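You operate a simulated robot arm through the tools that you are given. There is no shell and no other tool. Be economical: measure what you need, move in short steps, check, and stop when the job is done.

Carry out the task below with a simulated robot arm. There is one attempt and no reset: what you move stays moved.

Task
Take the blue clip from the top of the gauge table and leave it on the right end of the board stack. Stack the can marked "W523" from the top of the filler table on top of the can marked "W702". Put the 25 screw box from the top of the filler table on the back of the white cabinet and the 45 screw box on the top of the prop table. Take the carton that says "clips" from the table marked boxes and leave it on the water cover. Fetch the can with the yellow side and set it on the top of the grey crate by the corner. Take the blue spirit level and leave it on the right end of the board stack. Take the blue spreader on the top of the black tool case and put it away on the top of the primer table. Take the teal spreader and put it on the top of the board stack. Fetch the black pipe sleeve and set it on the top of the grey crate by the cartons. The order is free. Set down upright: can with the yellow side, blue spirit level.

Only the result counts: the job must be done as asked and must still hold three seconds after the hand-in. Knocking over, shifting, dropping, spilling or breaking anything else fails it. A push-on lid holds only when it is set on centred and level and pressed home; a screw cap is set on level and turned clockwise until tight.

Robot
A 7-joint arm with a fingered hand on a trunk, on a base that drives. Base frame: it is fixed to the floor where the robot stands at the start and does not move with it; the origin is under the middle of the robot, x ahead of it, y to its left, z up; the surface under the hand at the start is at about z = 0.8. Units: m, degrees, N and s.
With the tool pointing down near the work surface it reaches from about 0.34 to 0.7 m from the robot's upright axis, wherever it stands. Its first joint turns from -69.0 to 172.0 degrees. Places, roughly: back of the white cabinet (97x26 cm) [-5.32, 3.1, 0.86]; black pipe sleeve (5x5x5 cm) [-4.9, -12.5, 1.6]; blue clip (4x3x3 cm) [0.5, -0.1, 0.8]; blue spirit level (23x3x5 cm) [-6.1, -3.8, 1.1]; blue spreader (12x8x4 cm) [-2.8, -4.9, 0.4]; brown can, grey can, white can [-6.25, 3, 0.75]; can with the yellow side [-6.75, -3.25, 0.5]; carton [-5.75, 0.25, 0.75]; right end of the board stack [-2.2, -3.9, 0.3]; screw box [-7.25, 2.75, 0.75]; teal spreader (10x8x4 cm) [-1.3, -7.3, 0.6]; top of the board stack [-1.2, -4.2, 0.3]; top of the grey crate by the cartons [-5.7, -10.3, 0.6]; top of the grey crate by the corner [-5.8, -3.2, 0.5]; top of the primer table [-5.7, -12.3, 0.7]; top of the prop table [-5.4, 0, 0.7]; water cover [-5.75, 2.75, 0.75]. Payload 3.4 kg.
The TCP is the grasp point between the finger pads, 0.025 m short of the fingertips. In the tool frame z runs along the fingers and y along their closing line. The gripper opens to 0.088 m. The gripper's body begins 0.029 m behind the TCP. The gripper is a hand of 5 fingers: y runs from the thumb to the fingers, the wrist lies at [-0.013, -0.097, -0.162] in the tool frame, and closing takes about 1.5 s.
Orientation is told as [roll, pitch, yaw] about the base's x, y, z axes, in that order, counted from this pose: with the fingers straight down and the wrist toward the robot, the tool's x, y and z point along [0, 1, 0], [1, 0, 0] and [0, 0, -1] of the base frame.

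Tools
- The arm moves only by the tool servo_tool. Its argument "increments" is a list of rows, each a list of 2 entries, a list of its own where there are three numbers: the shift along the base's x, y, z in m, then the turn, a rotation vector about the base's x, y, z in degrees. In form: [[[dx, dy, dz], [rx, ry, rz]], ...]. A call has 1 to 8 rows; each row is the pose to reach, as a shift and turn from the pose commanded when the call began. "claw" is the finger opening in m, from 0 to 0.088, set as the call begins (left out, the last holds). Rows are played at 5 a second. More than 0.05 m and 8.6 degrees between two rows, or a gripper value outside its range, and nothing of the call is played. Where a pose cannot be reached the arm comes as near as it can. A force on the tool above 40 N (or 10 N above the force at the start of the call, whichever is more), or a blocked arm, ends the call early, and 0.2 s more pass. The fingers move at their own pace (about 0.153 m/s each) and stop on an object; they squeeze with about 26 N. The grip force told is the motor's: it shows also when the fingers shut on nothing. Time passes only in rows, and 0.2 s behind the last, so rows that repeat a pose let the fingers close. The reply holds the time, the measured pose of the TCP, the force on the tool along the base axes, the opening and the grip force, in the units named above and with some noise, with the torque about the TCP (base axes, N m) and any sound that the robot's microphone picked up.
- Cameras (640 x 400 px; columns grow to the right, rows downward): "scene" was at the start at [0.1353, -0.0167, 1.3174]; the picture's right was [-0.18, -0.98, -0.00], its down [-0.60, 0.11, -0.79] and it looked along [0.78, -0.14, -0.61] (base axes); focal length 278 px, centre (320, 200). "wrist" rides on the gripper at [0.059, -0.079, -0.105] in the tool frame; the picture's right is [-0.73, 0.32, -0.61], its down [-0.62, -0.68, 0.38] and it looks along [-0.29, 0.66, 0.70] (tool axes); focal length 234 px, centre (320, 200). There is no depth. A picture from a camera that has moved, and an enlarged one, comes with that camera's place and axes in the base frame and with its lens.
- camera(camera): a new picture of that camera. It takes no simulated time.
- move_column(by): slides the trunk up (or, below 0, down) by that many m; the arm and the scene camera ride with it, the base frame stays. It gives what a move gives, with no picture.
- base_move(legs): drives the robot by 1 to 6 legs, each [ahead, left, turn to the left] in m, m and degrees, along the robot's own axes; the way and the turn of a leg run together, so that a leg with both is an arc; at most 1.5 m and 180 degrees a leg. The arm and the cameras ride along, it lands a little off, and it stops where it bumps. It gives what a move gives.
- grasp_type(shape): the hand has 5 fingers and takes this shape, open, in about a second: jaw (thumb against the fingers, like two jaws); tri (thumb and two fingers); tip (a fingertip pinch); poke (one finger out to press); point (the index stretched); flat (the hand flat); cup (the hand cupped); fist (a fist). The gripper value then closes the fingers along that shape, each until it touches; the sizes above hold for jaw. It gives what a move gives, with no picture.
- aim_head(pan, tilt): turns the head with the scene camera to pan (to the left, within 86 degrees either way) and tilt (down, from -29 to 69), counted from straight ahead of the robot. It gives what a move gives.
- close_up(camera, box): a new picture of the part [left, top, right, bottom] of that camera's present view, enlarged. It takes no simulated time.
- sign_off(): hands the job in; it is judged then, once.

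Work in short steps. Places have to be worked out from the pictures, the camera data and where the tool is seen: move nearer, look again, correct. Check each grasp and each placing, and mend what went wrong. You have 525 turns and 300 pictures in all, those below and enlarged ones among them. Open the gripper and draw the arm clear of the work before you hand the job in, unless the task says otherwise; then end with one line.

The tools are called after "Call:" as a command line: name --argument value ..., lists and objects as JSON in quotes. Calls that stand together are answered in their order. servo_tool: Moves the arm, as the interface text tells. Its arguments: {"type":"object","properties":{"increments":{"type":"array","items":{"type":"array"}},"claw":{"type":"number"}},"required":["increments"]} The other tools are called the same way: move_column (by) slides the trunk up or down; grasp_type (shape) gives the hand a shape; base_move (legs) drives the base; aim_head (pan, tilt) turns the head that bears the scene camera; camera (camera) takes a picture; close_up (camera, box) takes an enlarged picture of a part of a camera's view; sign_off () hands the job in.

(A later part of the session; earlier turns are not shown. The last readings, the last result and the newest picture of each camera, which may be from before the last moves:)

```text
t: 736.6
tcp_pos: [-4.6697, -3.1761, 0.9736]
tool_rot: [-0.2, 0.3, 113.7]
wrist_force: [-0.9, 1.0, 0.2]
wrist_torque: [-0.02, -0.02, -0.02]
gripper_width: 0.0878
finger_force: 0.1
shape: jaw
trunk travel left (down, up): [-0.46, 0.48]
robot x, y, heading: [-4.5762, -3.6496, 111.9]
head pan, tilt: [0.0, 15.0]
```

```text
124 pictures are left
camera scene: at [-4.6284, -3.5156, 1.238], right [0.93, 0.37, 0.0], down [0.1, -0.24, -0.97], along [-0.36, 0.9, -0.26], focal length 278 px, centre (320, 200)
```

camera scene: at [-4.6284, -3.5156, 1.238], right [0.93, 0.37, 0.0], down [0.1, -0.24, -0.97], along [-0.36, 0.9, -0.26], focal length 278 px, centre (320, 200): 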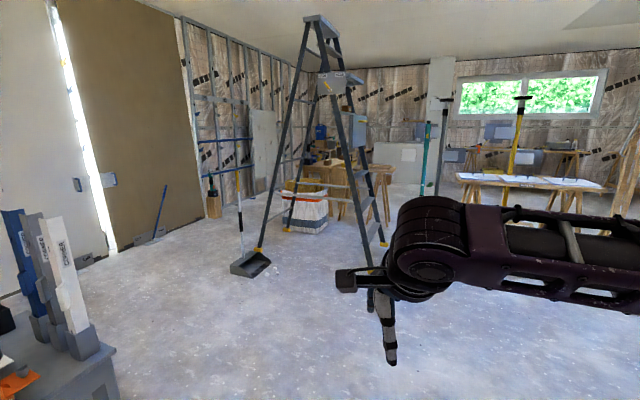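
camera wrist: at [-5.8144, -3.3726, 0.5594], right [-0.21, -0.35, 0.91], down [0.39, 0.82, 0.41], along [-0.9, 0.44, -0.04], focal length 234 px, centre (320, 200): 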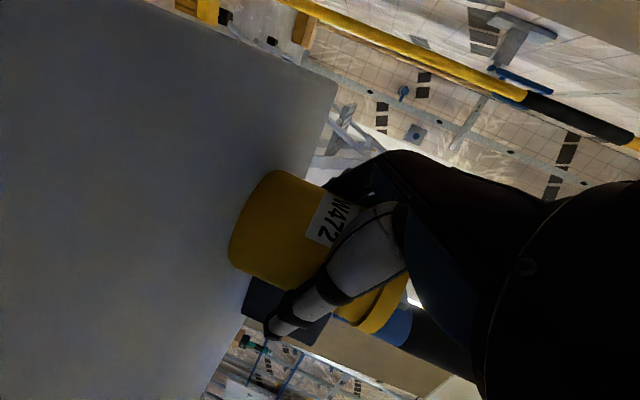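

Posture is natural again. I head for the north-west tables: first to about (-4.2,-2.2), then look.

Call:
base_move --legs '[[1.3, -0.85, 0], [0, 0, -12]]'

Call:
move_column --by 0.1

Call:
camera --camera "scene"

Call:
aim_head --pan 35 --tilt 15

Call:
camera --camera "scene"

```text
refused: leg 1 is longer than a leg can be; nothing moved
```

```text
t: 737.9
tcp_pos: [-4.6692, -3.1751, 1.0739]
tool_rot: [-0.2, 0.3, 113.5]
wrist_force: [0.0, 0.1, -0.6]
wrist_torque: [0.04, -0.02, 0.01]
gripper_width: 0.0877
finger_force: 0.1
shape: jaw
trunk travel left (down, up): [-0.56, 0.38]
robot x, y, heading: [-4.5736, -3.6482, 111.7]
head pan, tilt: [0.0, 15.0]
```

```text
123 pictures are left
camera scene: at [-4.6283, -3.5154, 1.338], right [0.93, 0.37, 0.0], down [0.1, -0.24, -0.97], along [-0.36, 0.9, -0.26], focal length 278 px, centre (320, 200)
```

scene: 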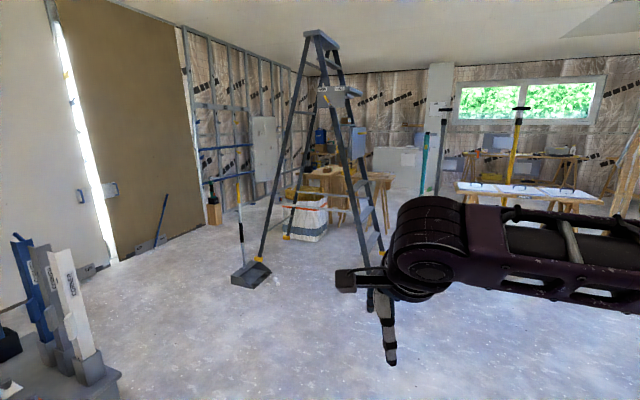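

```text
t: 738.9
tcp_pos: [-4.6703, -3.175, 1.0724]
tool_rot: [-0.1, 0.2, 113.5]
wrist_force: [0.2, 0.0, 0.3]
wrist_torque: [0.03, 0.05, 0.01]
gripper_width: 0.0876
finger_force: 0.1
shape: jaw
trunk travel left (down, up): [-0.56, 0.38]
robot x, y, heading: [-4.574, -3.6475, 111.7]
head pan, tilt: [35.0, 15.0]
```

```text
122 pictures are left
camera scene: at [-4.6718, -3.5509, 1.3381], right [0.55, 0.84, 0.0], down [0.22, -0.14, -0.97], along [-0.81, 0.53, -0.26], focal length 278 px, centre (320, 200)
```

scene: 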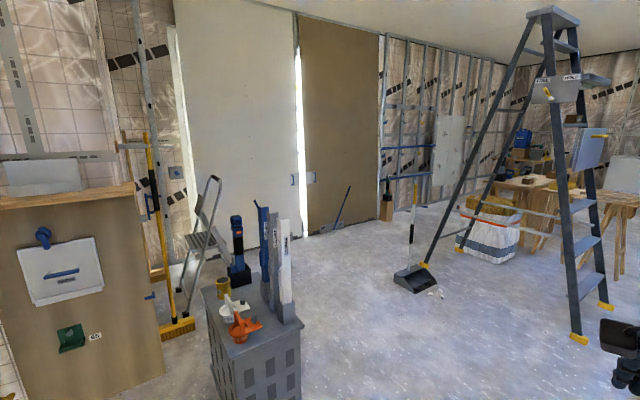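

Call:
base_move --legs '[[1.1, -0.87, 0], [0, 0, -10]]'

Call:
aim_head --pan 5 --tilt 15

Call:
camera --camera "scene"

```text
t: 746.7
tcp_pos: [-4.1683, -1.8078, 1.0728]
tool_rot: [-0.2, 0.2, 102.2]
wrist_force: [-0.7, -0.5, -0.1]
wrist_torque: [0.0, 0.0, -0.01]
gripper_width: 0.0878
finger_force: 0.0
shape: jaw
trunk travel left (down, up): [-0.56, 0.38]
robot x, y, heading: [-4.1666, -2.2923, 100.4]
head pan, tilt: [35.0, 15.0]
```

```text
t: 747.6
tcp_pos: [-4.1685, -1.8075, 1.0737]
tool_rot: [-0.2, 0.0, 102.3]
wrist_force: [0.5, 0.2, 0.4]
wrist_torque: [0.01, 0.01, 0.0]
gripper_width: 0.0877
finger_force: 0.0
shape: jaw
trunk travel left (down, up): [-0.56, 0.38]
robot x, y, heading: [-4.1663, -2.2897, 100.4]
head pan, tilt: [5.0, 15.0]
```

```text
121 pictures are left
camera scene: at [-4.2021, -2.1514, 1.3381], right [0.96, 0.27, 0.0], down [0.07, -0.25, -0.97], along [-0.26, 0.93, -0.26], focal length 278 px, centre (320, 200)
```

scene: 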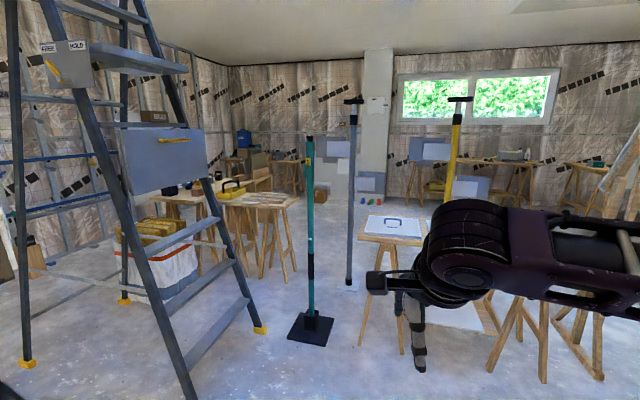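

Call:
close_up --camera "scene" --box '[110, 130, 310, 290]'

Call:
close_up --camera "scene" --box '[200, 120, 440, 220]'

```text
2.50 times, centred on (210, 210) of scene
camera zoom: at [-4.2021, -2.1514, 1.3381], right [0.96, 0.27, 0.0], down [0.07, -0.25, -0.97], along [-0.26, 0.93, -0.26], focal length 694 px, centre (595, 175)
```

zoom: 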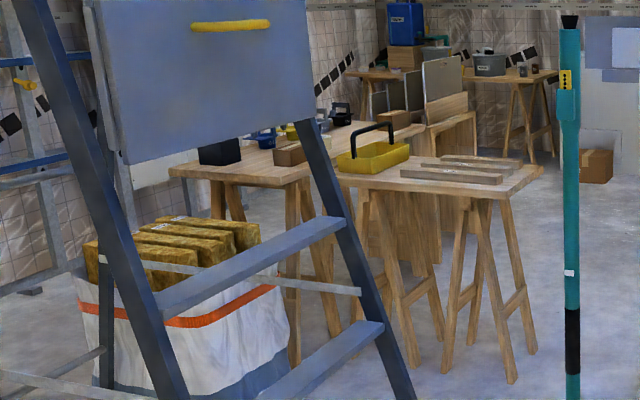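

```text
2.67 times, centred on (320, 170) of scene
camera zoom: at [-4.2021, -2.1514, 1.3381], right [0.96, 0.27, 0.0], down [0.07, -0.25, -0.97], along [-0.26, 0.93, -0.26], focal length 740 px, centre (320, 280)
```

zoom: 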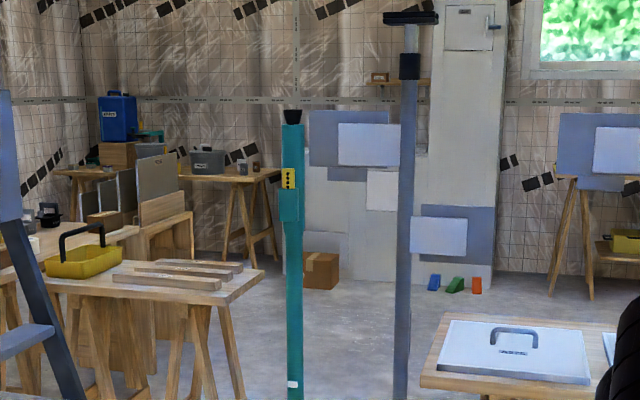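

The prop table, boxes table and far tables are visible, but posts and the stepladder block the direct way. I look to the right for a way north.

Call:
aim_head --pan -45 --tilt 18

Call:
camera --camera "scene"

```text
t: 748.8
tcp_pos: [-4.1692, -1.8091, 1.0735]
tool_rot: [-0.2, 0.2, 102.3]
wrist_force: [0.7, -1.0, 0.6]
wrist_torque: [0.04, -0.01, 0.02]
gripper_width: 0.0879
finger_force: 0.0
shape: jaw
trunk travel left (down, up): [-0.56, 0.38]
robot x, y, heading: [-4.1677, -2.2938, 100.4]
head pan, tilt: [-45.0, 18.0]
```

```text
118 pictures are left
camera scene: at [-4.1243, -2.1645, 1.3332], right [0.82, -0.57, 0.0], down [-0.18, -0.25, -0.95], along [0.54, 0.78, -0.31], focal length 278 px, centre (320, 200)
```

scene: 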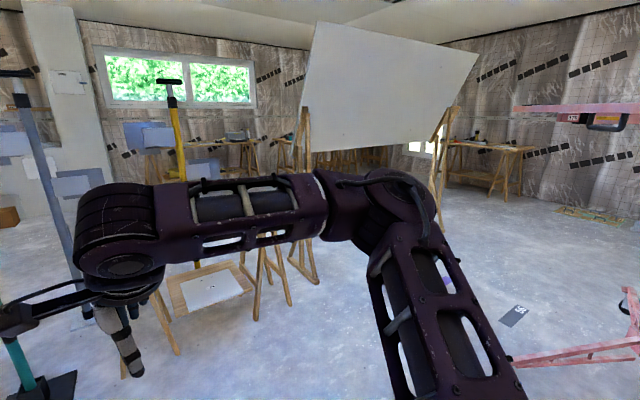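

A board on easels spans x -3.04..-1.37 at y≈-0.5, so I take the known way east along y≈-1.2 and then north at x≈-0.8.

Call:
move_column --by -0.4

Call:
base_move --legs '[[0, 0, -100.4], [0.57, 1.09, 0], [1.35, 0.02, 0], [1.3, 0.03, 0], [0, 0, 90], [1.4, -0.15, 0]]'

Call:
aim_head --pan 45 --tilt 15

Call:
camera --camera "scene"

```text
t: 752.6
tcp_pos: [-4.1681, -1.8076, 0.673]
tool_rot: [-0.2, 0.2, 102.4]
wrist_force: [-0.6, -0.6, -0.3]
wrist_torque: [-0.02, 0.03, -0.02]
gripper_width: 0.0878
finger_force: 0.0
shape: jaw
trunk travel left (down, up): [-0.16, 0.78]
robot x, y, heading: [-4.1699, -2.2895, 100.6]
head pan, tilt: [-45.0, 18.0]
```

```text
t: 786.2
tcp_pos: [-0.7646, 0.7695, 0.6734]
tool_rot: [-0.2, 0.3, 94.1]
wrist_force: [-0.4, 0.7, 0.4]
wrist_torque: [-0.02, 0.0, -0.03]
gripper_width: 0.0879
finger_force: 0.1
shape: jaw
trunk travel left (down, up): [-0.16, 0.78]
robot x, y, heading: [-0.8353, 0.2932, 92.1]
head pan, tilt: [-45.0, 18.0]
```

```text
t: 787.9
tcp_pos: [-0.7654, 0.7698, 0.6733]
tool_rot: [-0.2, 0.2, 94.1]
wrist_force: [0.6, 0.1, -0.6]
wrist_torque: [0.0, 0.0, 0.01]
gripper_width: 0.0876
finger_force: 0.1
shape: jaw
trunk travel left (down, up): [-0.16, 0.78]
robot x, y, heading: [-0.832, 0.2946, 92.2]
head pan, tilt: [45.0, 15.0]
```

```text
117 pictures are left
camera scene: at [-0.9037, 0.4043, 0.9381], right [0.68, 0.73, 0.0], down [0.19, -0.18, -0.97], along [-0.71, 0.66, -0.26], focal length 278 px, centre (320, 200)
```

scene: 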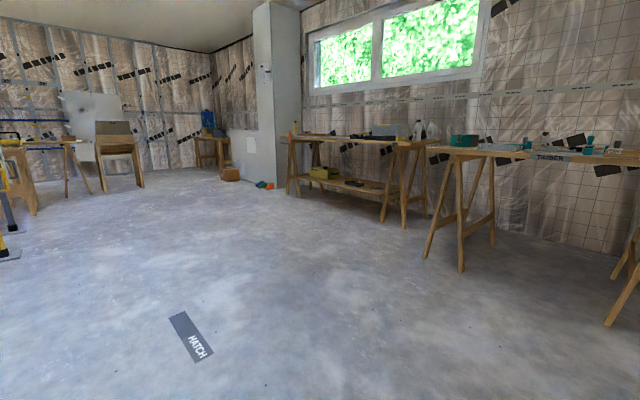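

Open floor. I drive west to about (-3.9,1.2) and raise the trunk.

Call:
base_move --legs '[[0, 0, 71], [1.07, 0, 0], [1.07, 0, 0], [1.07, 0, 0]]'

Call:
move_column --by 0.4

Call:
aim_head --pan 20 --tilt 15

Call:
camera --camera "scene"

Call:
aim_head --pan -35 --tilt 15

Call:
camera --camera "scene"

```text
t: 806.7
tcp_pos: [-4.3368, 1.4278, 0.6729]
tool_rot: [-0.2, 0.2, 165.6]
wrist_force: [0.4, 0.2, -1.0]
wrist_torque: [-0.02, -0.01, 0.01]
gripper_width: 0.0876
finger_force: 0.1
shape: jaw
trunk travel left (down, up): [-0.16, 0.78]
robot x, y, heading: [-3.904, 1.2091, 163.6]
head pan, tilt: [45.0, 15.0]
```

```text
t: 810.5
tcp_pos: [-4.3381, 1.4283, 1.0732]
tool_rot: [-0.3, 0.1, 165.7]
wrist_force: [0.0, -0.3, -0.3]
wrist_torque: [0.02, -0.01, 0.03]
gripper_width: 0.0877
finger_force: 0.1
shape: jaw
trunk travel left (down, up): [-0.56, 0.38]
robot x, y, heading: [-3.9075, 1.2116, 163.6]
head pan, tilt: [45.0, 15.0]
```

```text
t: 811.4
tcp_pos: [-4.337, 1.4281, 1.0732]
tool_rot: [-0.2, 0.2, 165.7]
wrist_force: [-1.1, -0.9, 0.5]
wrist_torque: [0.02, -0.03, -0.04]
gripper_width: 0.0878
finger_force: 0.0
shape: jaw
trunk travel left (down, up): [-0.56, 0.38]
robot x, y, heading: [-3.9065, 1.2136, 163.8]
head pan, tilt: [20.0, 15.0]
```

```text
116 pictures are left
camera scene: at [-4.0467, 1.2201, 1.3381], right [-0.07, 1.0, 0.0], down [0.26, 0.02, -0.97], along [-0.96, -0.06, -0.26], focal length 278 px, centre (320, 200)
```

scene: 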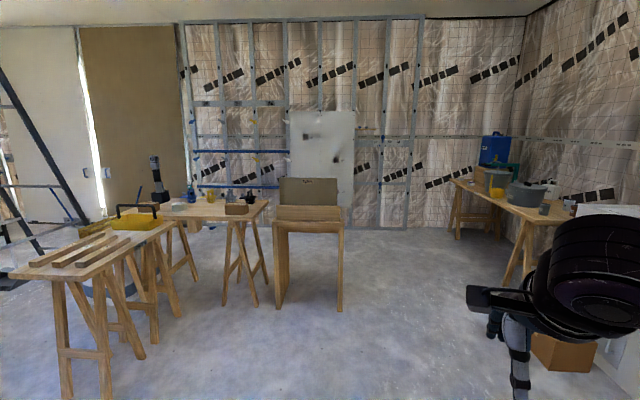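

```text
t: 812.6
tcp_pos: [-4.3368, 1.4284, 1.0729]
tool_rot: [-0.2, 0.2, 165.6]
wrist_force: [0.2, -0.1, -0.1]
wrist_torque: [0.03, -0.03, -0.01]
gripper_width: 0.088
finger_force: 0.1
shape: jaw
trunk travel left (down, up): [-0.56, 0.38]
robot x, y, heading: [-3.9055, 1.2111, 163.9]
head pan, tilt: [-35.0, 15.0]
```

```text
115 pictures are left
camera scene: at [-4.0121, 1.2991, 1.338], right [0.78, 0.63, 0.0], down [0.16, -0.2, -0.97], along [-0.61, 0.75, -0.26], focal length 278 px, centre (320, 200)
```

scene: 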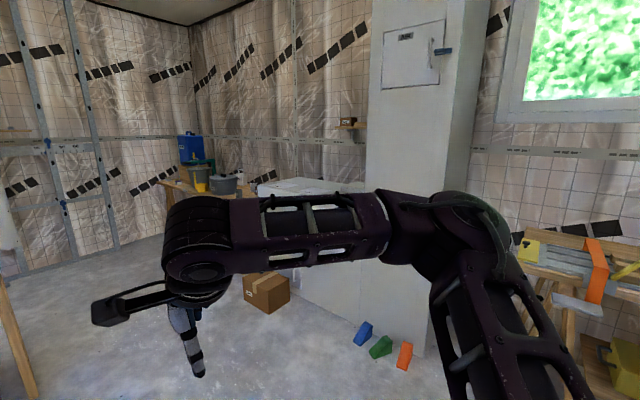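

Call:
aim_head --pan 35 --tilt 22

Call:
close_up --camera "scene" --box '[180, 100, 420, 250]'

```text
t: 814.0
tcp_pos: [-4.3369, 1.4298, 1.0727]
tool_rot: [-0.2, 0.3, 165.6]
wrist_force: [-1.2, -0.4, -0.7]
wrist_torque: [0.01, 0.0, 0.0]
gripper_width: 0.0879
finger_force: 0.0
shape: jaw
trunk travel left (down, up): [-0.56, 0.38]
robot x, y, heading: [-3.9023, 1.2121, 163.8]
head pan, tilt: [35.0, 22.0]
```

```text
2.67 times, centred on (300, 175) of scene
camera zoom: at [-4.0415, 1.1966, 1.3267], right [-0.32, 0.95, 0.0], down [0.35, 0.12, -0.93], along [-0.88, -0.3, -0.37], focal length 740 px, centre (373, 267)
```

zoom: 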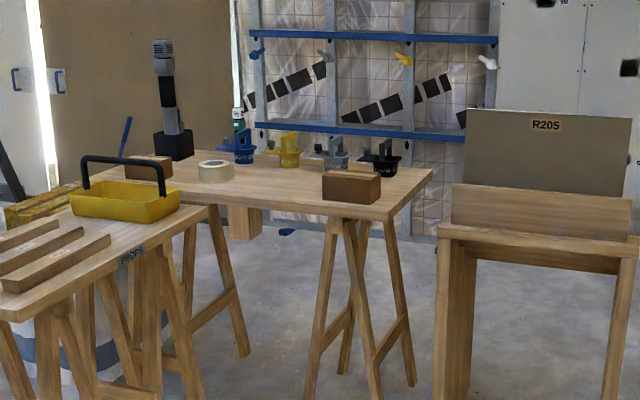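

I go closer, to about (-5.4,0.75), to read the cartons on the boxes table.

Call:
base_move --legs '[[0.7, 0.43, 0], [0.6, 0.4, 0], [0, 0, 30]]'

Call:
aim_head --pan 15 --tilt 35

Call:
camera --camera "scene"

```text
t: 823.4
tcp_pos: [-5.8376, 0.7269, 1.0727]
tool_rot: [-0.3, 0.3, -163.2]
wrist_force: [0.2, 0.4, -0.1]
wrist_torque: [0.01, 0.0, 0.0]
gripper_width: 0.0879
finger_force: 0.1
shape: jaw
trunk travel left (down, up): [-0.56, 0.38]
robot x, y, heading: [-5.3541, 0.7629, -165.0]
head pan, tilt: [35.0, 22.0]
```

```text
t: 824.2
tcp_pos: [-5.8363, 0.7271, 1.0722]
tool_rot: [-0.2, 0.2, -163.3]
wrist_force: [0.4, 1.0, 1.4]
wrist_torque: [-0.03, 0.0, 0.01]
gripper_width: 0.0876
finger_force: 0.1
shape: jaw
trunk travel left (down, up): [-0.56, 0.38]
robot x, y, heading: [-5.3547, 0.7611, -165.4]
head pan, tilt: [15.0, 35.0]
```

```text
113 pictures are left
camera scene: at [-5.4808, 0.7069, 1.3061], right [-0.5, 0.87, 0.0], down [0.5, 0.29, -0.82], along [-0.71, -0.41, -0.57], focal length 278 px, centre (320, 200)
```

scene: 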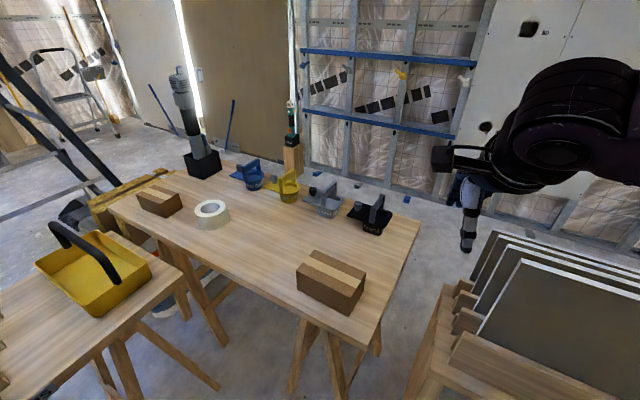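

Call:
close_up --camera "scene" --box '[270, 230, 398, 330]'

Call:
close_up --camera "scene" --box '[110, 160, 238, 240]'

Call:
camera --camera "wrist"

```text
4.00 times, centred on (334, 280) of scene
camera zoom: at [-5.4808, 0.7069, 1.3061], right [-0.5, 0.87, 0.0], down [0.5, 0.29, -0.82], along [-0.71, -0.41, -0.57], focal length 1110 px, centre (264, -120)
```

zoom: 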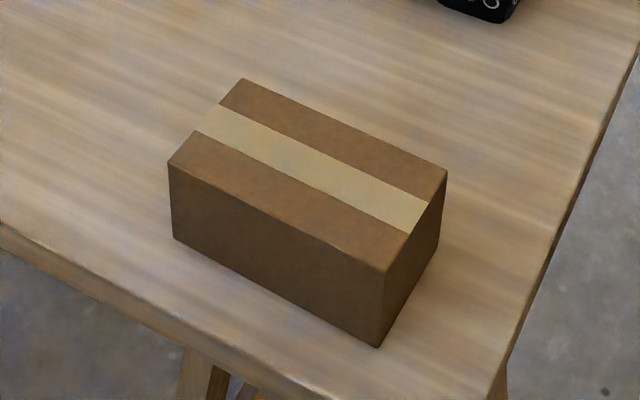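

```text
5.00 times, centred on (174, 200) of scene
camera zoom: at [-5.4808, 0.7069, 1.3061], right [-0.5, 0.87, 0.0], down [0.5, 0.29, -0.82], along [-0.71, -0.41, -0.57], focal length 1388 px, centre (1050, 200)
```

zoom: 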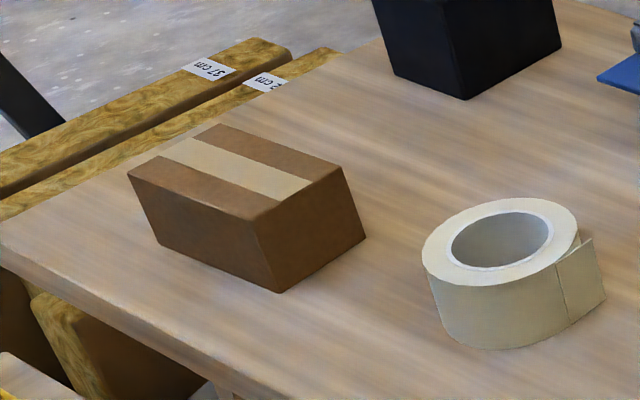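

```text
110 pictures are left
camera wrist: at [-5.744, 0.6921, 1.1794], right [-0.52, 0.6, 0.61], down [0.47, 0.79, -0.38], along [-0.71, 0.09, -0.7], focal length 234 px, centre (320, 200)
```

wrist: 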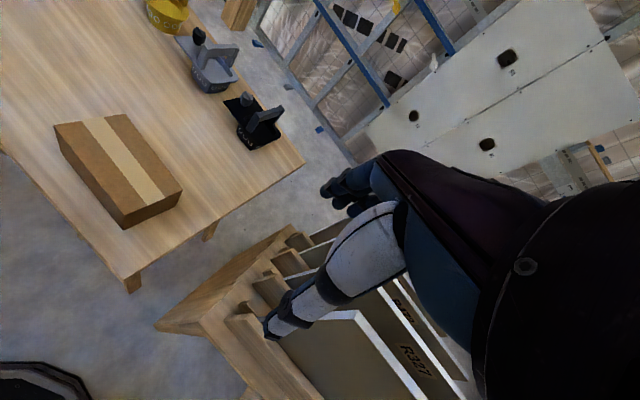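

No label on the visible faces; the "clips" mark must be on a far side. I'll look from the north-west later. Now I go north to view the filler table.

Call:
base_move --legs '[[-0.15, -1.14, 0], [0, 0, -75]]'

Call:
aim_head --pan 15 --tilt 25

Call:
camera --camera "scene"

```text
t: 833.3
tcp_pos: [-5.6579, 2.3622, 1.0719]
tool_rot: [-0.2, 0.2, 121.2]
wrist_force: [-0.2, -0.1, -0.2]
wrist_torque: [0.01, 0.02, 0.0]
gripper_width: 0.0877
finger_force: 0.0
shape: jaw
trunk travel left (down, up): [-0.56, 0.38]
robot x, y, heading: [-5.4993, 1.9061, 119.1]
head pan, tilt: [15.0, 35.0]
```

```text
t: 834.0
tcp_pos: [-5.6558, 2.3627, 1.0736]
tool_rot: [-0.2, 0.2, 121.2]
wrist_force: [0.2, 0.5, -0.7]
wrist_torque: [-0.01, -0.01, 0.02]
gripper_width: 0.0877
finger_force: 0.2
shape: jaw
trunk travel left (down, up): [-0.56, 0.38]
robot x, y, heading: [-5.4977, 1.908, 119.4]
head pan, tilt: [15.0, 25.0]
```

```text
109 pictures are left
camera scene: at [-5.5887, 2.0158, 1.3218], right [0.71, 0.7, 0.0], down [0.3, -0.3, -0.91], along [-0.63, 0.65, -0.42], focal length 278 px, centre (320, 200)
```

scene: 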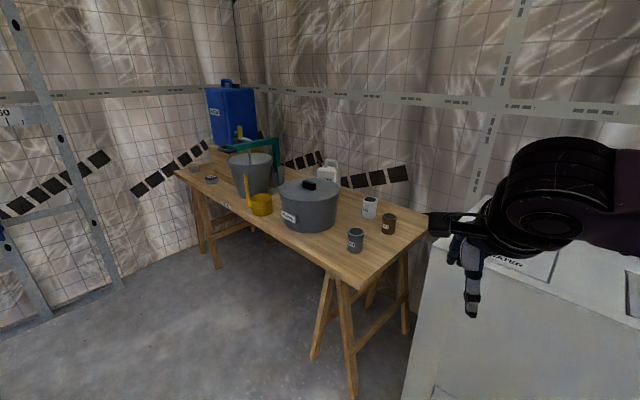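

Call:
close_up --camera "scene" --box '[300, 150, 440, 270]'

Call:
close_up --camera "scene" --box '[170, 90, 350, 230]'

Call:
camera --camera "wrist"

```text
3.33 times, centred on (370, 210) of scene
camera zoom: at [-5.5887, 2.0158, 1.3218], right [0.71, 0.7, 0.0], down [0.3, -0.3, -0.91], along [-0.63, 0.65, -0.42], focal length 925 px, centre (153, 167)
```

zoom: 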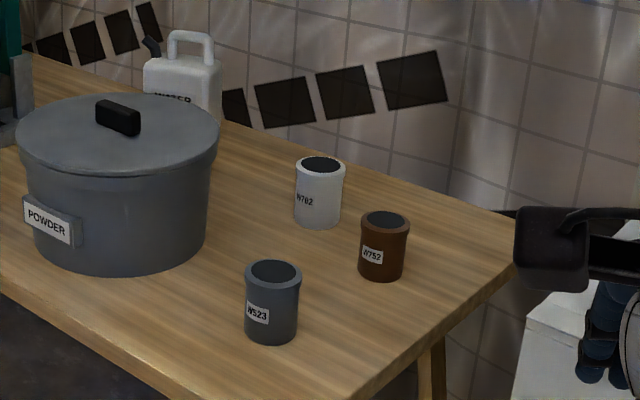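

```text
2.86 times, centred on (260, 160) of scene
camera zoom: at [-5.5887, 2.0158, 1.3218], right [0.71, 0.7, 0.0], down [0.3, -0.3, -0.91], along [-0.63, 0.65, -0.42], focal length 793 px, centre (491, 314)
```

zoom: 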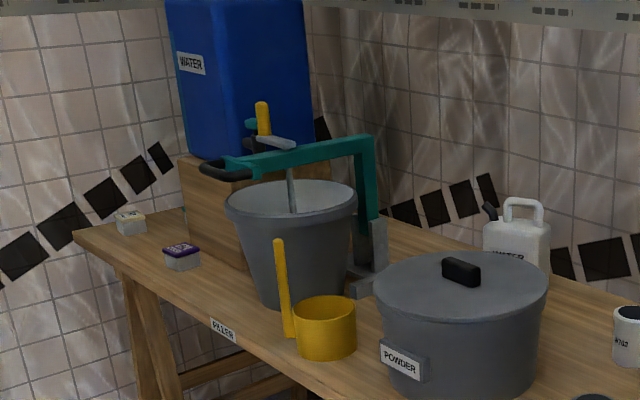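

```text
106 pictures are left
camera wrist: at [-5.6662, 2.2647, 1.1794], right [0.45, 0.65, 0.61], down [0.89, -0.26, -0.38], along [-0.09, 0.71, -0.7], focal length 234 px, centre (320, 200)
```

wrist: 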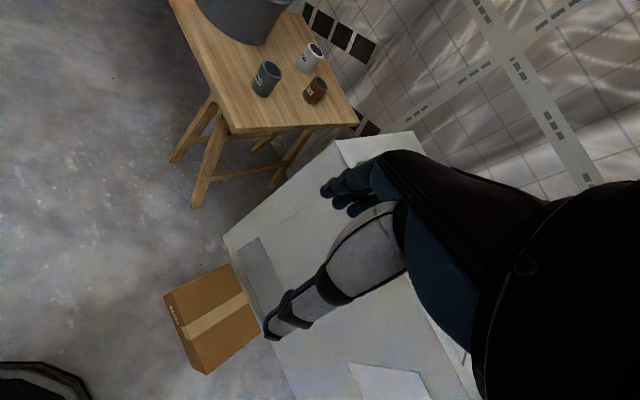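

W523 is the grey can at (-6.105,2.743), W702 the white one at (-6.228,3.005), table front edge y≈2.58. I drive to about (-6.2,2.31) facing the table.

Call:
base_move --legs '[[0.1, 0.6, 0], [0, 0, -29.4], [0.58, 0.13, 0]]'

Call:
aim_head --pan 0 --tilt 40

Call:
camera --camera "scene"

```text
t: 841.8
tcp_pos: [-6.1038, 2.7538, 1.0739]
tool_rot: [-0.3, 0.2, 91.7]
wrist_force: [0.0, 0.0, -1.2]
wrist_torque: [0.0, 0.0, 0.01]
gripper_width: 0.0881
finger_force: 0.1
shape: jaw
trunk travel left (down, up): [-0.56, 0.38]
robot x, y, heading: [-6.1926, 2.2766, 90.2]
head pan, tilt: [15.0, 25.0]
```

```text
t: 842.6
tcp_pos: [-6.1049, 2.7539, 1.0725]
tool_rot: [-0.2, 0.2, 91.7]
wrist_force: [0.3, -0.6, 0.5]
wrist_torque: [-0.02, 0.03, 0.01]
gripper_width: 0.0876
finger_force: 0.1
shape: jaw
trunk travel left (down, up): [-0.56, 0.38]
robot x, y, heading: [-6.1929, 2.2789, 89.9]
head pan, tilt: [0.0, 40.0]
```

```text
105 pictures are left
camera scene: at [-6.1919, 2.4133, 1.2986], right [1.0, 0.0, 0.0], down [0.0, -0.64, -0.77], along [0.0, 0.77, -0.64], focal length 278 px, centre (320, 200)
```

scene: 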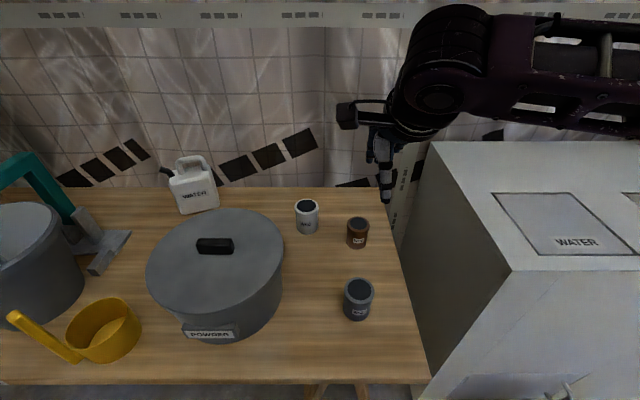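

Grey can at (-6.112,2.744). I open and lower over it.

Call:
servo_tool --increments '[[[-0.008, -0.01, -0.04], [0, 0, 0]], [[-0.008, -0.01, -0.085], [0, 0, 0]], [[-0.008, -0.01, -0.13], [0, 0, 0]], [[-0.008, -0.01, -0.175], [0, 0, 0]], [[-0.008, -0.01, -0.215], [0, 0, 0]], [[-0.008, -0.01, -0.215], [0, 0, 0]]]' --claw 0.088

Call:
camera --camera "scene"

Call:
camera --camera "wrist"

```text
t: 844.0
tcp_pos: [-6.1112, 2.7426, 0.8567]
tool_rot: [-0.2, 0.2, 91.6]
wrist_force: [0.1, -0.4, 0.5]
wrist_torque: [0.02, 0.03, -0.03]
gripper_width: 0.0878
finger_force: 0.0
shape: jaw
trunk travel left (down, up): [-0.56, 0.38]
robot x, y, heading: [-6.1912, 2.2789, 89.7]
head pan, tilt: [0.0, 40.0]
```

```text
104 pictures are left
camera scene: at [-6.1919, 2.4132, 1.2985], right [1.0, 0.0, 0.0], down [0.0, -0.64, -0.77], along [0.0, 0.77, -0.64], focal length 278 px, centre (320, 200)
```

scene: 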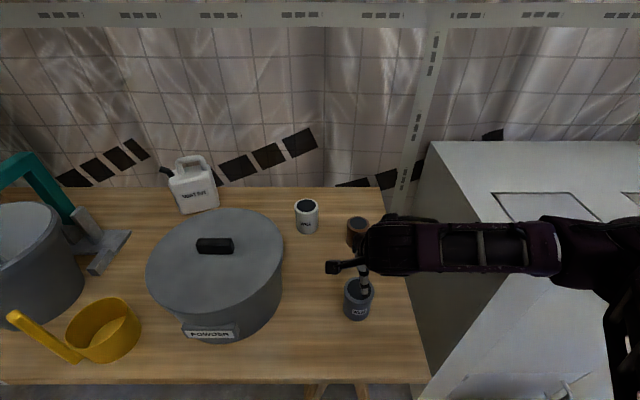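

```text
103 pictures are left
camera wrist: at [-6.1674, 2.6625, 0.963], right [0.71, 0.35, 0.61], down [0.65, -0.66, -0.38], along [0.27, 0.66, -0.7], focal length 234 px, centre (320, 200)
```

wrist: 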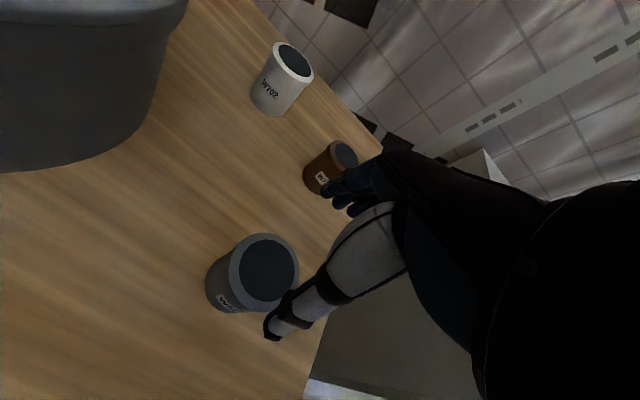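

The elbow would come low over the cabinet, so I raise the trunk 0.25 m first and then lower the hand.

Call:
move_column --by 0.28

Call:
servo_tool --increments '[[[0, 0, -0.045], [0, 0, 0]], [[0, 0, -0.09], [0, 0, 0]], [[0, 0, -0.135], [0, 0, 0]], [[0, 0, -0.18], [0, 0, 0]], [[0, 0, -0.225], [0, 0, 0]], [[0, 0, -0.27], [0, 0, 0]], [[-0.001, -0.002, -0.29], [0, 0, 0]]]'

Call:
camera --camera "scene"

Call:
camera --camera "wrist"

```text
t: 846.8
tcp_pos: [-6.1113, 2.7435, 1.1362]
tool_rot: [-0.2, 0.2, 91.6]
wrist_force: [-0.2, 0.0, -0.8]
wrist_torque: [0.05, -0.02, 0.01]
gripper_width: 0.0879
finger_force: 0.1
shape: jaw
trunk travel left (down, up): [-0.84, 0.1]
robot x, y, heading: [-6.196, 2.2816, 90.0]
head pan, tilt: [0.0, 40.0]
```

```text
t: 848.4
tcp_pos: [-6.1142, 2.742, 0.845]
tool_rot: [-0.3, 0.2, 91.8]
wrist_force: [-0.8, 0.2, -0.4]
wrist_torque: [-0.01, 0.04, 0.02]
gripper_width: 0.0878
finger_force: 0.0
shape: jaw
trunk travel left (down, up): [-0.84, 0.1]
robot x, y, heading: [-6.1935, 2.2798, 90.0]
head pan, tilt: [0.0, 40.0]
```

```text
102 pictures are left
camera scene: at [-6.1919, 2.4132, 1.5785], right [1.0, 0.0, 0.0], down [0.0, -0.64, -0.77], along [0.0, 0.77, -0.64], focal length 278 px, centre (320, 200)
```

scene: 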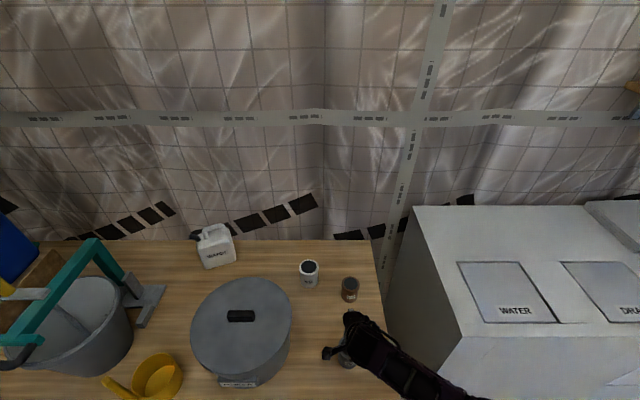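

```text
101 pictures are left
camera wrist: at [-6.1708, 2.6608, 0.9515], right [0.71, 0.35, 0.61], down [0.65, -0.66, -0.38], along [0.27, 0.66, -0.7], focal length 234 px, centre (320, 200)
```

wrist: 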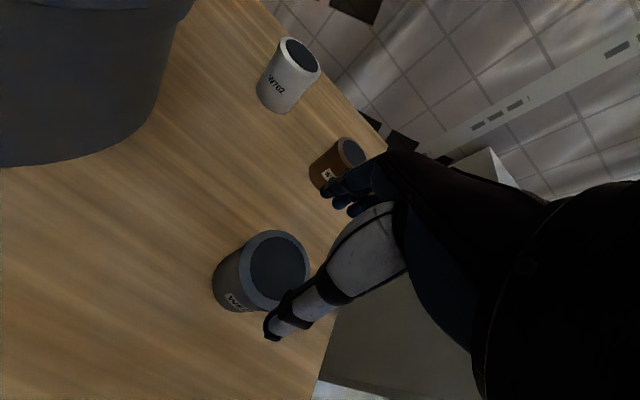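

Now the forearm comes from above the robot's side, clear of the cabinet. I lower the last 8 cm and close.

Call:
servo_tool --increments '[[[0, -0.001, -0.04], [0, 0, 0]], [[0, -0.002, -0.08], [0, 0, 0]], [[0, -0.002, -0.08], [0, 0, 0]]]'

Call:
camera --camera "wrist"

Call:
servo_tool --increments '[[[0, 0, 0], [0, 0, 0]], [[0, 0, 0], [0, 0, 0]], [[0, 0, 0], [0, 0, 0]], [[0, 0, 0], [0, 0, 0]], [[0, 0, 0], [0, 0, 0]], [[0, 0, 0], [0, 0, 0]]]' --claw 0.0

```text
t: 849.2
tcp_pos: [-6.1142, 2.7387, 0.7663]
tool_rot: [-0.2, 0.2, 91.7]
wrist_force: [0.7, -1.2, -0.1]
wrist_torque: [-0.01, -0.03, -0.02]
gripper_width: 0.0878
finger_force: 0.1
shape: jaw
trunk travel left (down, up): [-0.84, 0.1]
robot x, y, heading: [-6.1916, 2.2761, 89.8]
head pan, tilt: [0.0, 40.0]
```

```text
100 pictures are left
camera wrist: at [-6.1702, 2.6583, 0.8722], right [0.71, 0.35, 0.61], down [0.65, -0.66, -0.38], along [0.27, 0.66, -0.7], focal length 234 px, centre (320, 200)
```

wrist: 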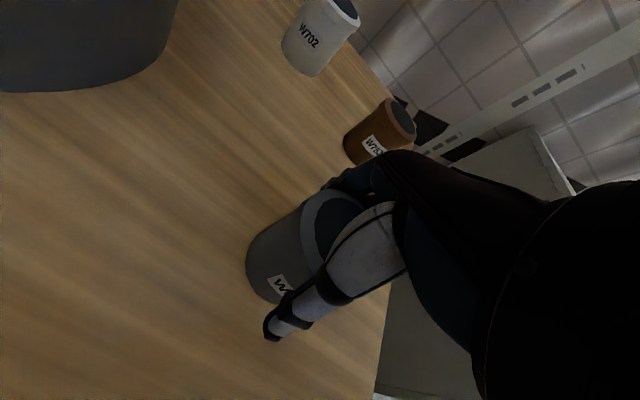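

```text
t: 850.6
tcp_pos: [-6.1141, 2.7386, 0.7656]
tool_rot: [-0.4, 0.1, 91.7]
wrist_force: [-0.2, 0.5, 0.6]
wrist_torque: [0.14, 0.03, 0.01]
gripper_width: 0.0622
finger_force: 25.9
shape: jaw
trunk travel left (down, up): [-0.84, 0.1]
robot x, y, heading: [-6.1921, 2.2785, 89.9]
head pan, tilt: [0.0, 40.0]
```

Gripped at 62 mm. I lift it high, then shift the base left to get within reach of the white can.

Call:
servo_tool --increments '[[[0, 0, 0.03], [0, 0, 0]], [[0, 0, 0.075], [0, 0, 0]], [[0, 0, 0.12], [0, 0, 0]], [[0, 0, 0.165], [0, 0, 0]], [[0, 0, 0.21], [0, 0, 0]], [[0, 0, 0.255], [0, 0, 0]], [[0, 0, 0.3], [0, 0, 0]], [[0, 0, 0.34], [0, 0, 0]]]'

Call:
base_move --legs '[[0.0, 0.31, 0], [0.1, 0, 0]]'

Call:
camera --camera "scene"

Call:
camera --camera "wrist"

```text
t: 852.2
tcp_pos: [-6.0351, 2.7354, 0.9885]
tool_rot: [-11.4, 1.4, 90.7]
wrist_force: [0.7, -0.3, -1.6]
wrist_torque: [0.01, 0.03, 0.01]
gripper_width: 0.0609
finger_force: 25.8
shape: jaw
out of reach, approached as far as the arm can: row 6, 7
trunk travel left (down, up): [-0.84, 0.1]
robot x, y, heading: [-6.1944, 2.2812, 90.1]
head pan, tilt: [0.0, 40.0]
stopped in row 7: the arm was blocked; the commanded pose is now the measured one
```

```text
t: 855.0
tcp_pos: [-6.3424, 2.8364, 0.9914]
tool_rot: [-11.5, 1.3, 90.4]
wrist_force: [0.8, -0.7, -2.5]
wrist_torque: [0.01, 0.04, -0.02]
gripper_width: 0.0607
finger_force: 26.0
shape: jaw
trunk travel left (down, up): [-0.84, 0.1]
robot x, y, heading: [-6.4975, 2.3805, 89.7]
head pan, tilt: [0.0, 40.0]
```

```text
99 pictures are left
camera scene: at [-6.4979, 2.5156, 1.5785], right [1.0, -0.01, 0.0], down [0.0, -0.64, -0.77], along [0.0, 0.77, -0.64], focal length 278 px, centre (320, 200)
```

scene: 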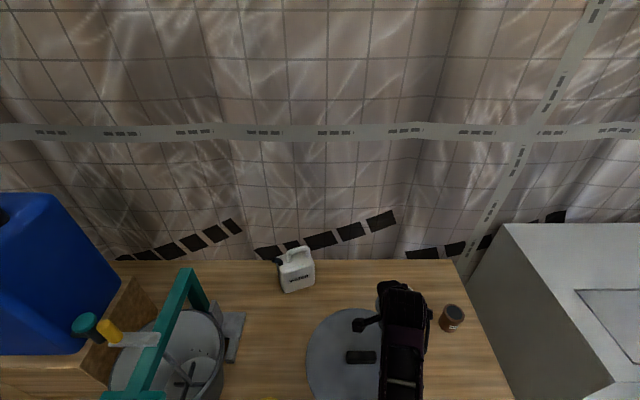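

```text
98 pictures are left
camera wrist: at [-6.421, 2.7587, 1.0838], right [0.59, 0.34, 0.73], down [0.69, -0.68, -0.24], along [0.42, 0.65, -0.64], focal length 234 px, centre (320, 200)
```

wrist: 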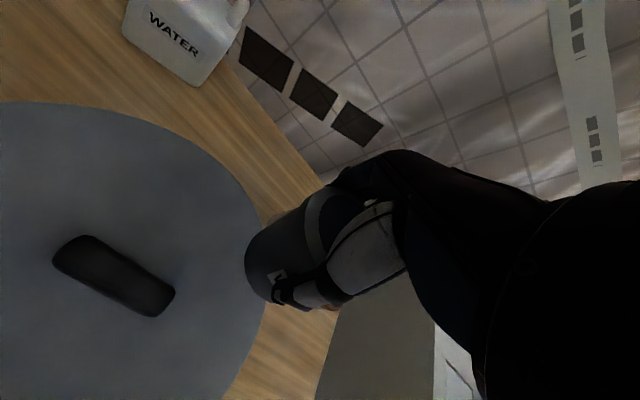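

The arm was limited there and the can tilted 11°. I extend toward the white can while levelling the tool again.

Call:
servo_tool --increments '[[[0.02, 0.03, 0], [0.2, 2, 0]], [[0.04, 0.06, 0], [0.5, 4.5, 0]], [[0.065, 0.095, -0.005], [0.9, 7, 0]], [[0.09, 0.13, -0.01], [1.2, 9.5, 0]], [[0.113, 0.163, -0.01], [1.4, 11.4, 0]], [[0.113, 0.163, -0.01], [1.4, 11.4, 0]]]'

Call:
camera --camera "wrist"

Call:
camera --camera "scene"

```text
t: 856.4
tcp_pos: [-6.2311, 2.997, 0.9794]
tool_rot: [-0.1, -0.3, 90.6]
wrist_force: [0.6, -0.2, -2.4]
wrist_torque: [-0.03, 0.0, 0.03]
gripper_width: 0.0606
finger_force: 26.2
shape: jaw
trunk travel left (down, up): [-0.84, 0.1]
robot x, y, heading: [-6.4974, 2.379, 89.5]
head pan, tilt: [0.0, 40.0]
```

```text
97 pictures are left
camera wrist: at [-6.2881, 2.9163, 1.0845], right [0.72, 0.33, 0.61], down [0.63, -0.67, -0.39], along [0.28, 0.66, -0.69], focal length 234 px, centre (320, 200)
```

wrist: 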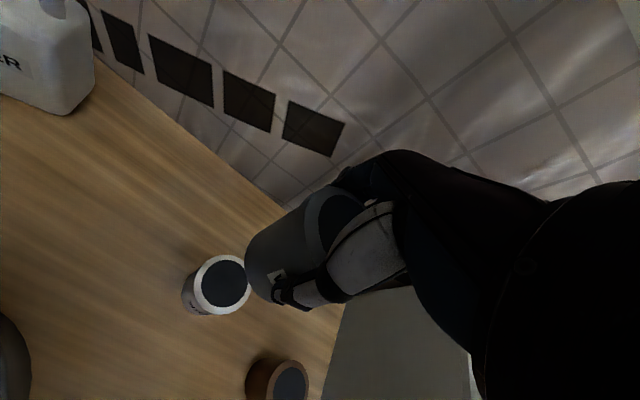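

```text
96 pictures are left
camera scene: at [-6.4981, 2.5152, 1.5785], right [1.0, -0.01, 0.0], down [0.0, -0.64, -0.77], along [0.0, 0.77, -0.64], focal length 278 px, centre (320, 200)
```

scene: 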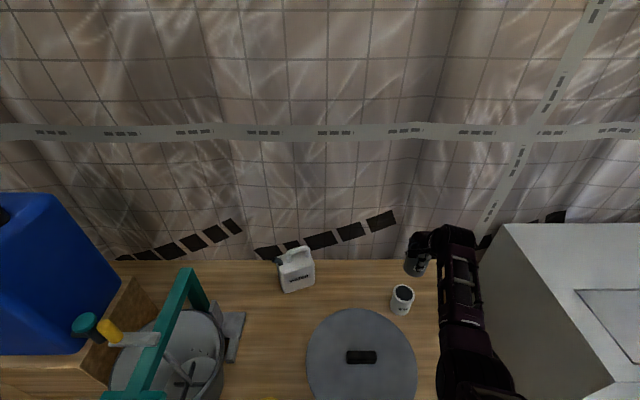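

Alignment: white centre ≈(-6.235,2.997), held can centred on the TCP. I lower to just above it.

Call:
servo_tool --increments '[[[-0.003, 0, -0.03], [0.3, 0.1, 0]], [[-0.004, 0.0, -0.065], [0.3, 0.1, 0]], [[-0.004, 0.0, -0.095], [0.3, 0.1, 0]], [[-0.004, 0.0, -0.1], [0.3, 0.1, 0]]]'

Call:
camera --camera "wrist"

Call:
close_up --camera "scene" --box '[360, 220, 480, 320]'

```text
t: 857.4
tcp_pos: [-6.2353, 2.9984, 0.8803]
tool_rot: [0.0, -0.5, 90.6]
wrist_force: [0.7, 0.4, -2.4]
wrist_torque: [0.0, 0.05, 0.03]
gripper_width: 0.0607
finger_force: 26.0
shape: jaw
trunk travel left (down, up): [-0.84, 0.1]
robot x, y, heading: [-6.498, 2.3824, 89.5]
head pan, tilt: [0.0, 40.0]
```

```text
95 pictures are left
camera wrist: at [-6.2919, 2.9177, 0.9852], right [0.72, 0.33, 0.61], down [0.63, -0.67, -0.39], along [0.28, 0.67, -0.69], focal length 234 px, centre (320, 200)
```

wrist: 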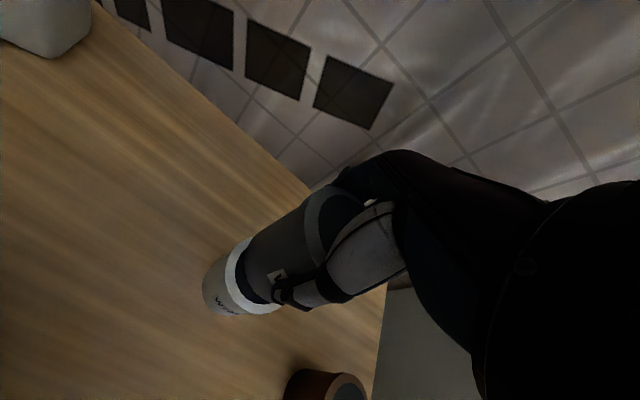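

```text
4.00 times, centred on (420, 270) of scene
camera zoom: at [-6.4975, 2.5161, 1.5785], right [1.0, -0.01, 0.0], down [0.0, -0.64, -0.77], along [0.0, 0.77, -0.64], focal length 1110 px, centre (-80, -80)
```

zoom: 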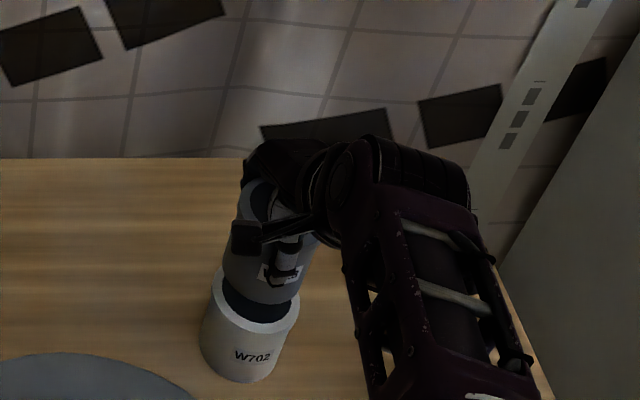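

Both cans line up within a few mm. I lower until contact.

Call:
servo_tool --increments '[[[0, 0, -0.008], [0, 0, 0]], [[0, 0, -0.015], [0, 0, 0]], [[0, 0, -0.02], [0, 0, 0]], [[0, 0, -0.024], [0, 0, 0]]]'

Call:
close_up --camera "scene" --box '[360, 220, 480, 320]'

Call:
close_up --camera "wrist" --box '[160, 170, 400, 340]'

```text
t: 858.4
tcp_pos: [-6.2351, 2.9991, 0.8565]
tool_rot: [-0.1, -0.5, 90.7]
wrist_force: [-0.4, 0.0, -1.7]
wrist_torque: [-0.04, 0.06, 0.0]
gripper_width: 0.0609
finger_force: 25.8
shape: jaw
trunk travel left (down, up): [-0.84, 0.1]
robot x, y, heading: [-6.5025, 2.3776, 89.5]
head pan, tilt: [0.0, 40.0]
```

```text
4.00 times, centred on (420, 270) of scene
camera zoom: at [-6.4975, 2.5166, 1.5784], right [1.0, -0.01, 0.0], down [0.0, -0.64, -0.77], along [0.0, 0.77, -0.64], focal length 1110 px, centre (-80, -80)
```

zoom: 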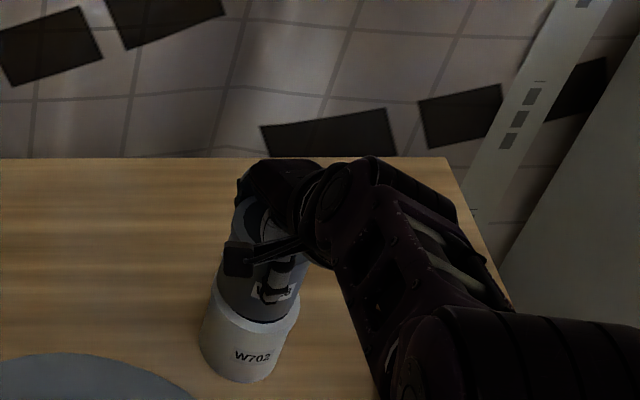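

```text
2.35 times, centred on (280, 255) of wrist
camera zoom: at [-6.2925, 2.9181, 0.9619], right [0.72, 0.33, 0.61], down [0.63, -0.67, -0.39], along [0.28, 0.67, -0.69], focal length 551 px, centre (414, 71)
```

zoom: 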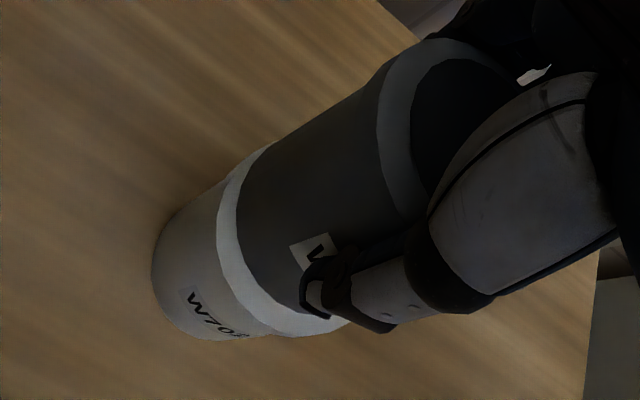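

Call:
servo_tool --increments '[[[0, 0, -0.004], [0, 0, 0]], [[0, 0, -0.008], [0, 0, 0]], [[0, 0, -0.011], [0, 0, 0]]]'

Call:
close_up --camera "wrist" --box '[160, 170, 400, 340]'

```text
t: 859.2
tcp_pos: [-6.2341, 2.9957, 0.8522]
tool_rot: [-0.1, -0.5, 90.5]
wrist_force: [-0.5, -0.2, -1.9]
wrist_torque: [-0.02, 0.02, 0.0]
gripper_width: 0.0605
finger_force: 25.9
shape: jaw
out of reach, approached as far as the arm can: row 1, 2, 3
trunk travel left (down, up): [-0.84, 0.1]
robot x, y, heading: [-6.4997, 2.3775, 89.7]
head pan, tilt: [0.0, 40.0]
```

```text
2.35 times, centred on (280, 255) of wrist
camera zoom: at [-6.292, 2.914, 0.9569], right [0.72, 0.33, 0.61], down [0.63, -0.67, -0.39], along [0.28, 0.67, -0.69], focal length 551 px, centre (414, 71)
```

zoom: 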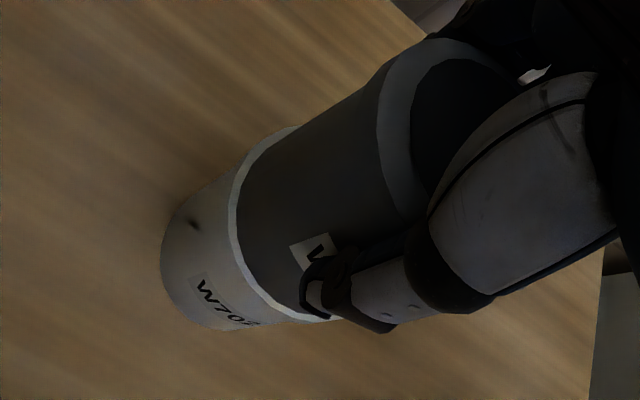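

Reach limit; I use the trunk for the last millimetres.

Call:
move_column --by -0.005

Call:
move_column --by -0.004

```text
t: 859.8
tcp_pos: [-6.2342, 2.9944, 0.8481]
tool_rot: [-0.3, -0.8, 90.6]
wrist_force: [-1.3, -1.3, 11.0]
wrist_torque: [0.29, -0.07, -0.01]
gripper_width: 0.0598
finger_force: 26.1
shape: jaw
trunk travel left (down, up): [-0.835, 0.105]
robot x, y, heading: [-6.4995, 2.3825, 90.1]
head pan, tilt: [0.0, 40.0]
```

```text
t: 860.3
tcp_pos: [-6.2353, 2.9933, 0.8481]
tool_rot: [-0.2, -1.0, 90.5]
wrist_force: [0.1, 0.7, 25.7]
wrist_torque: [0.34, -0.14, 0.0]
gripper_width: 0.0592
finger_force: 26.0
shape: jaw
trunk travel left (down, up): [-0.831, 0.109]
robot x, y, heading: [-6.4984, 2.3812, 89.6]
head pan, tilt: [0.0, 40.0]
```

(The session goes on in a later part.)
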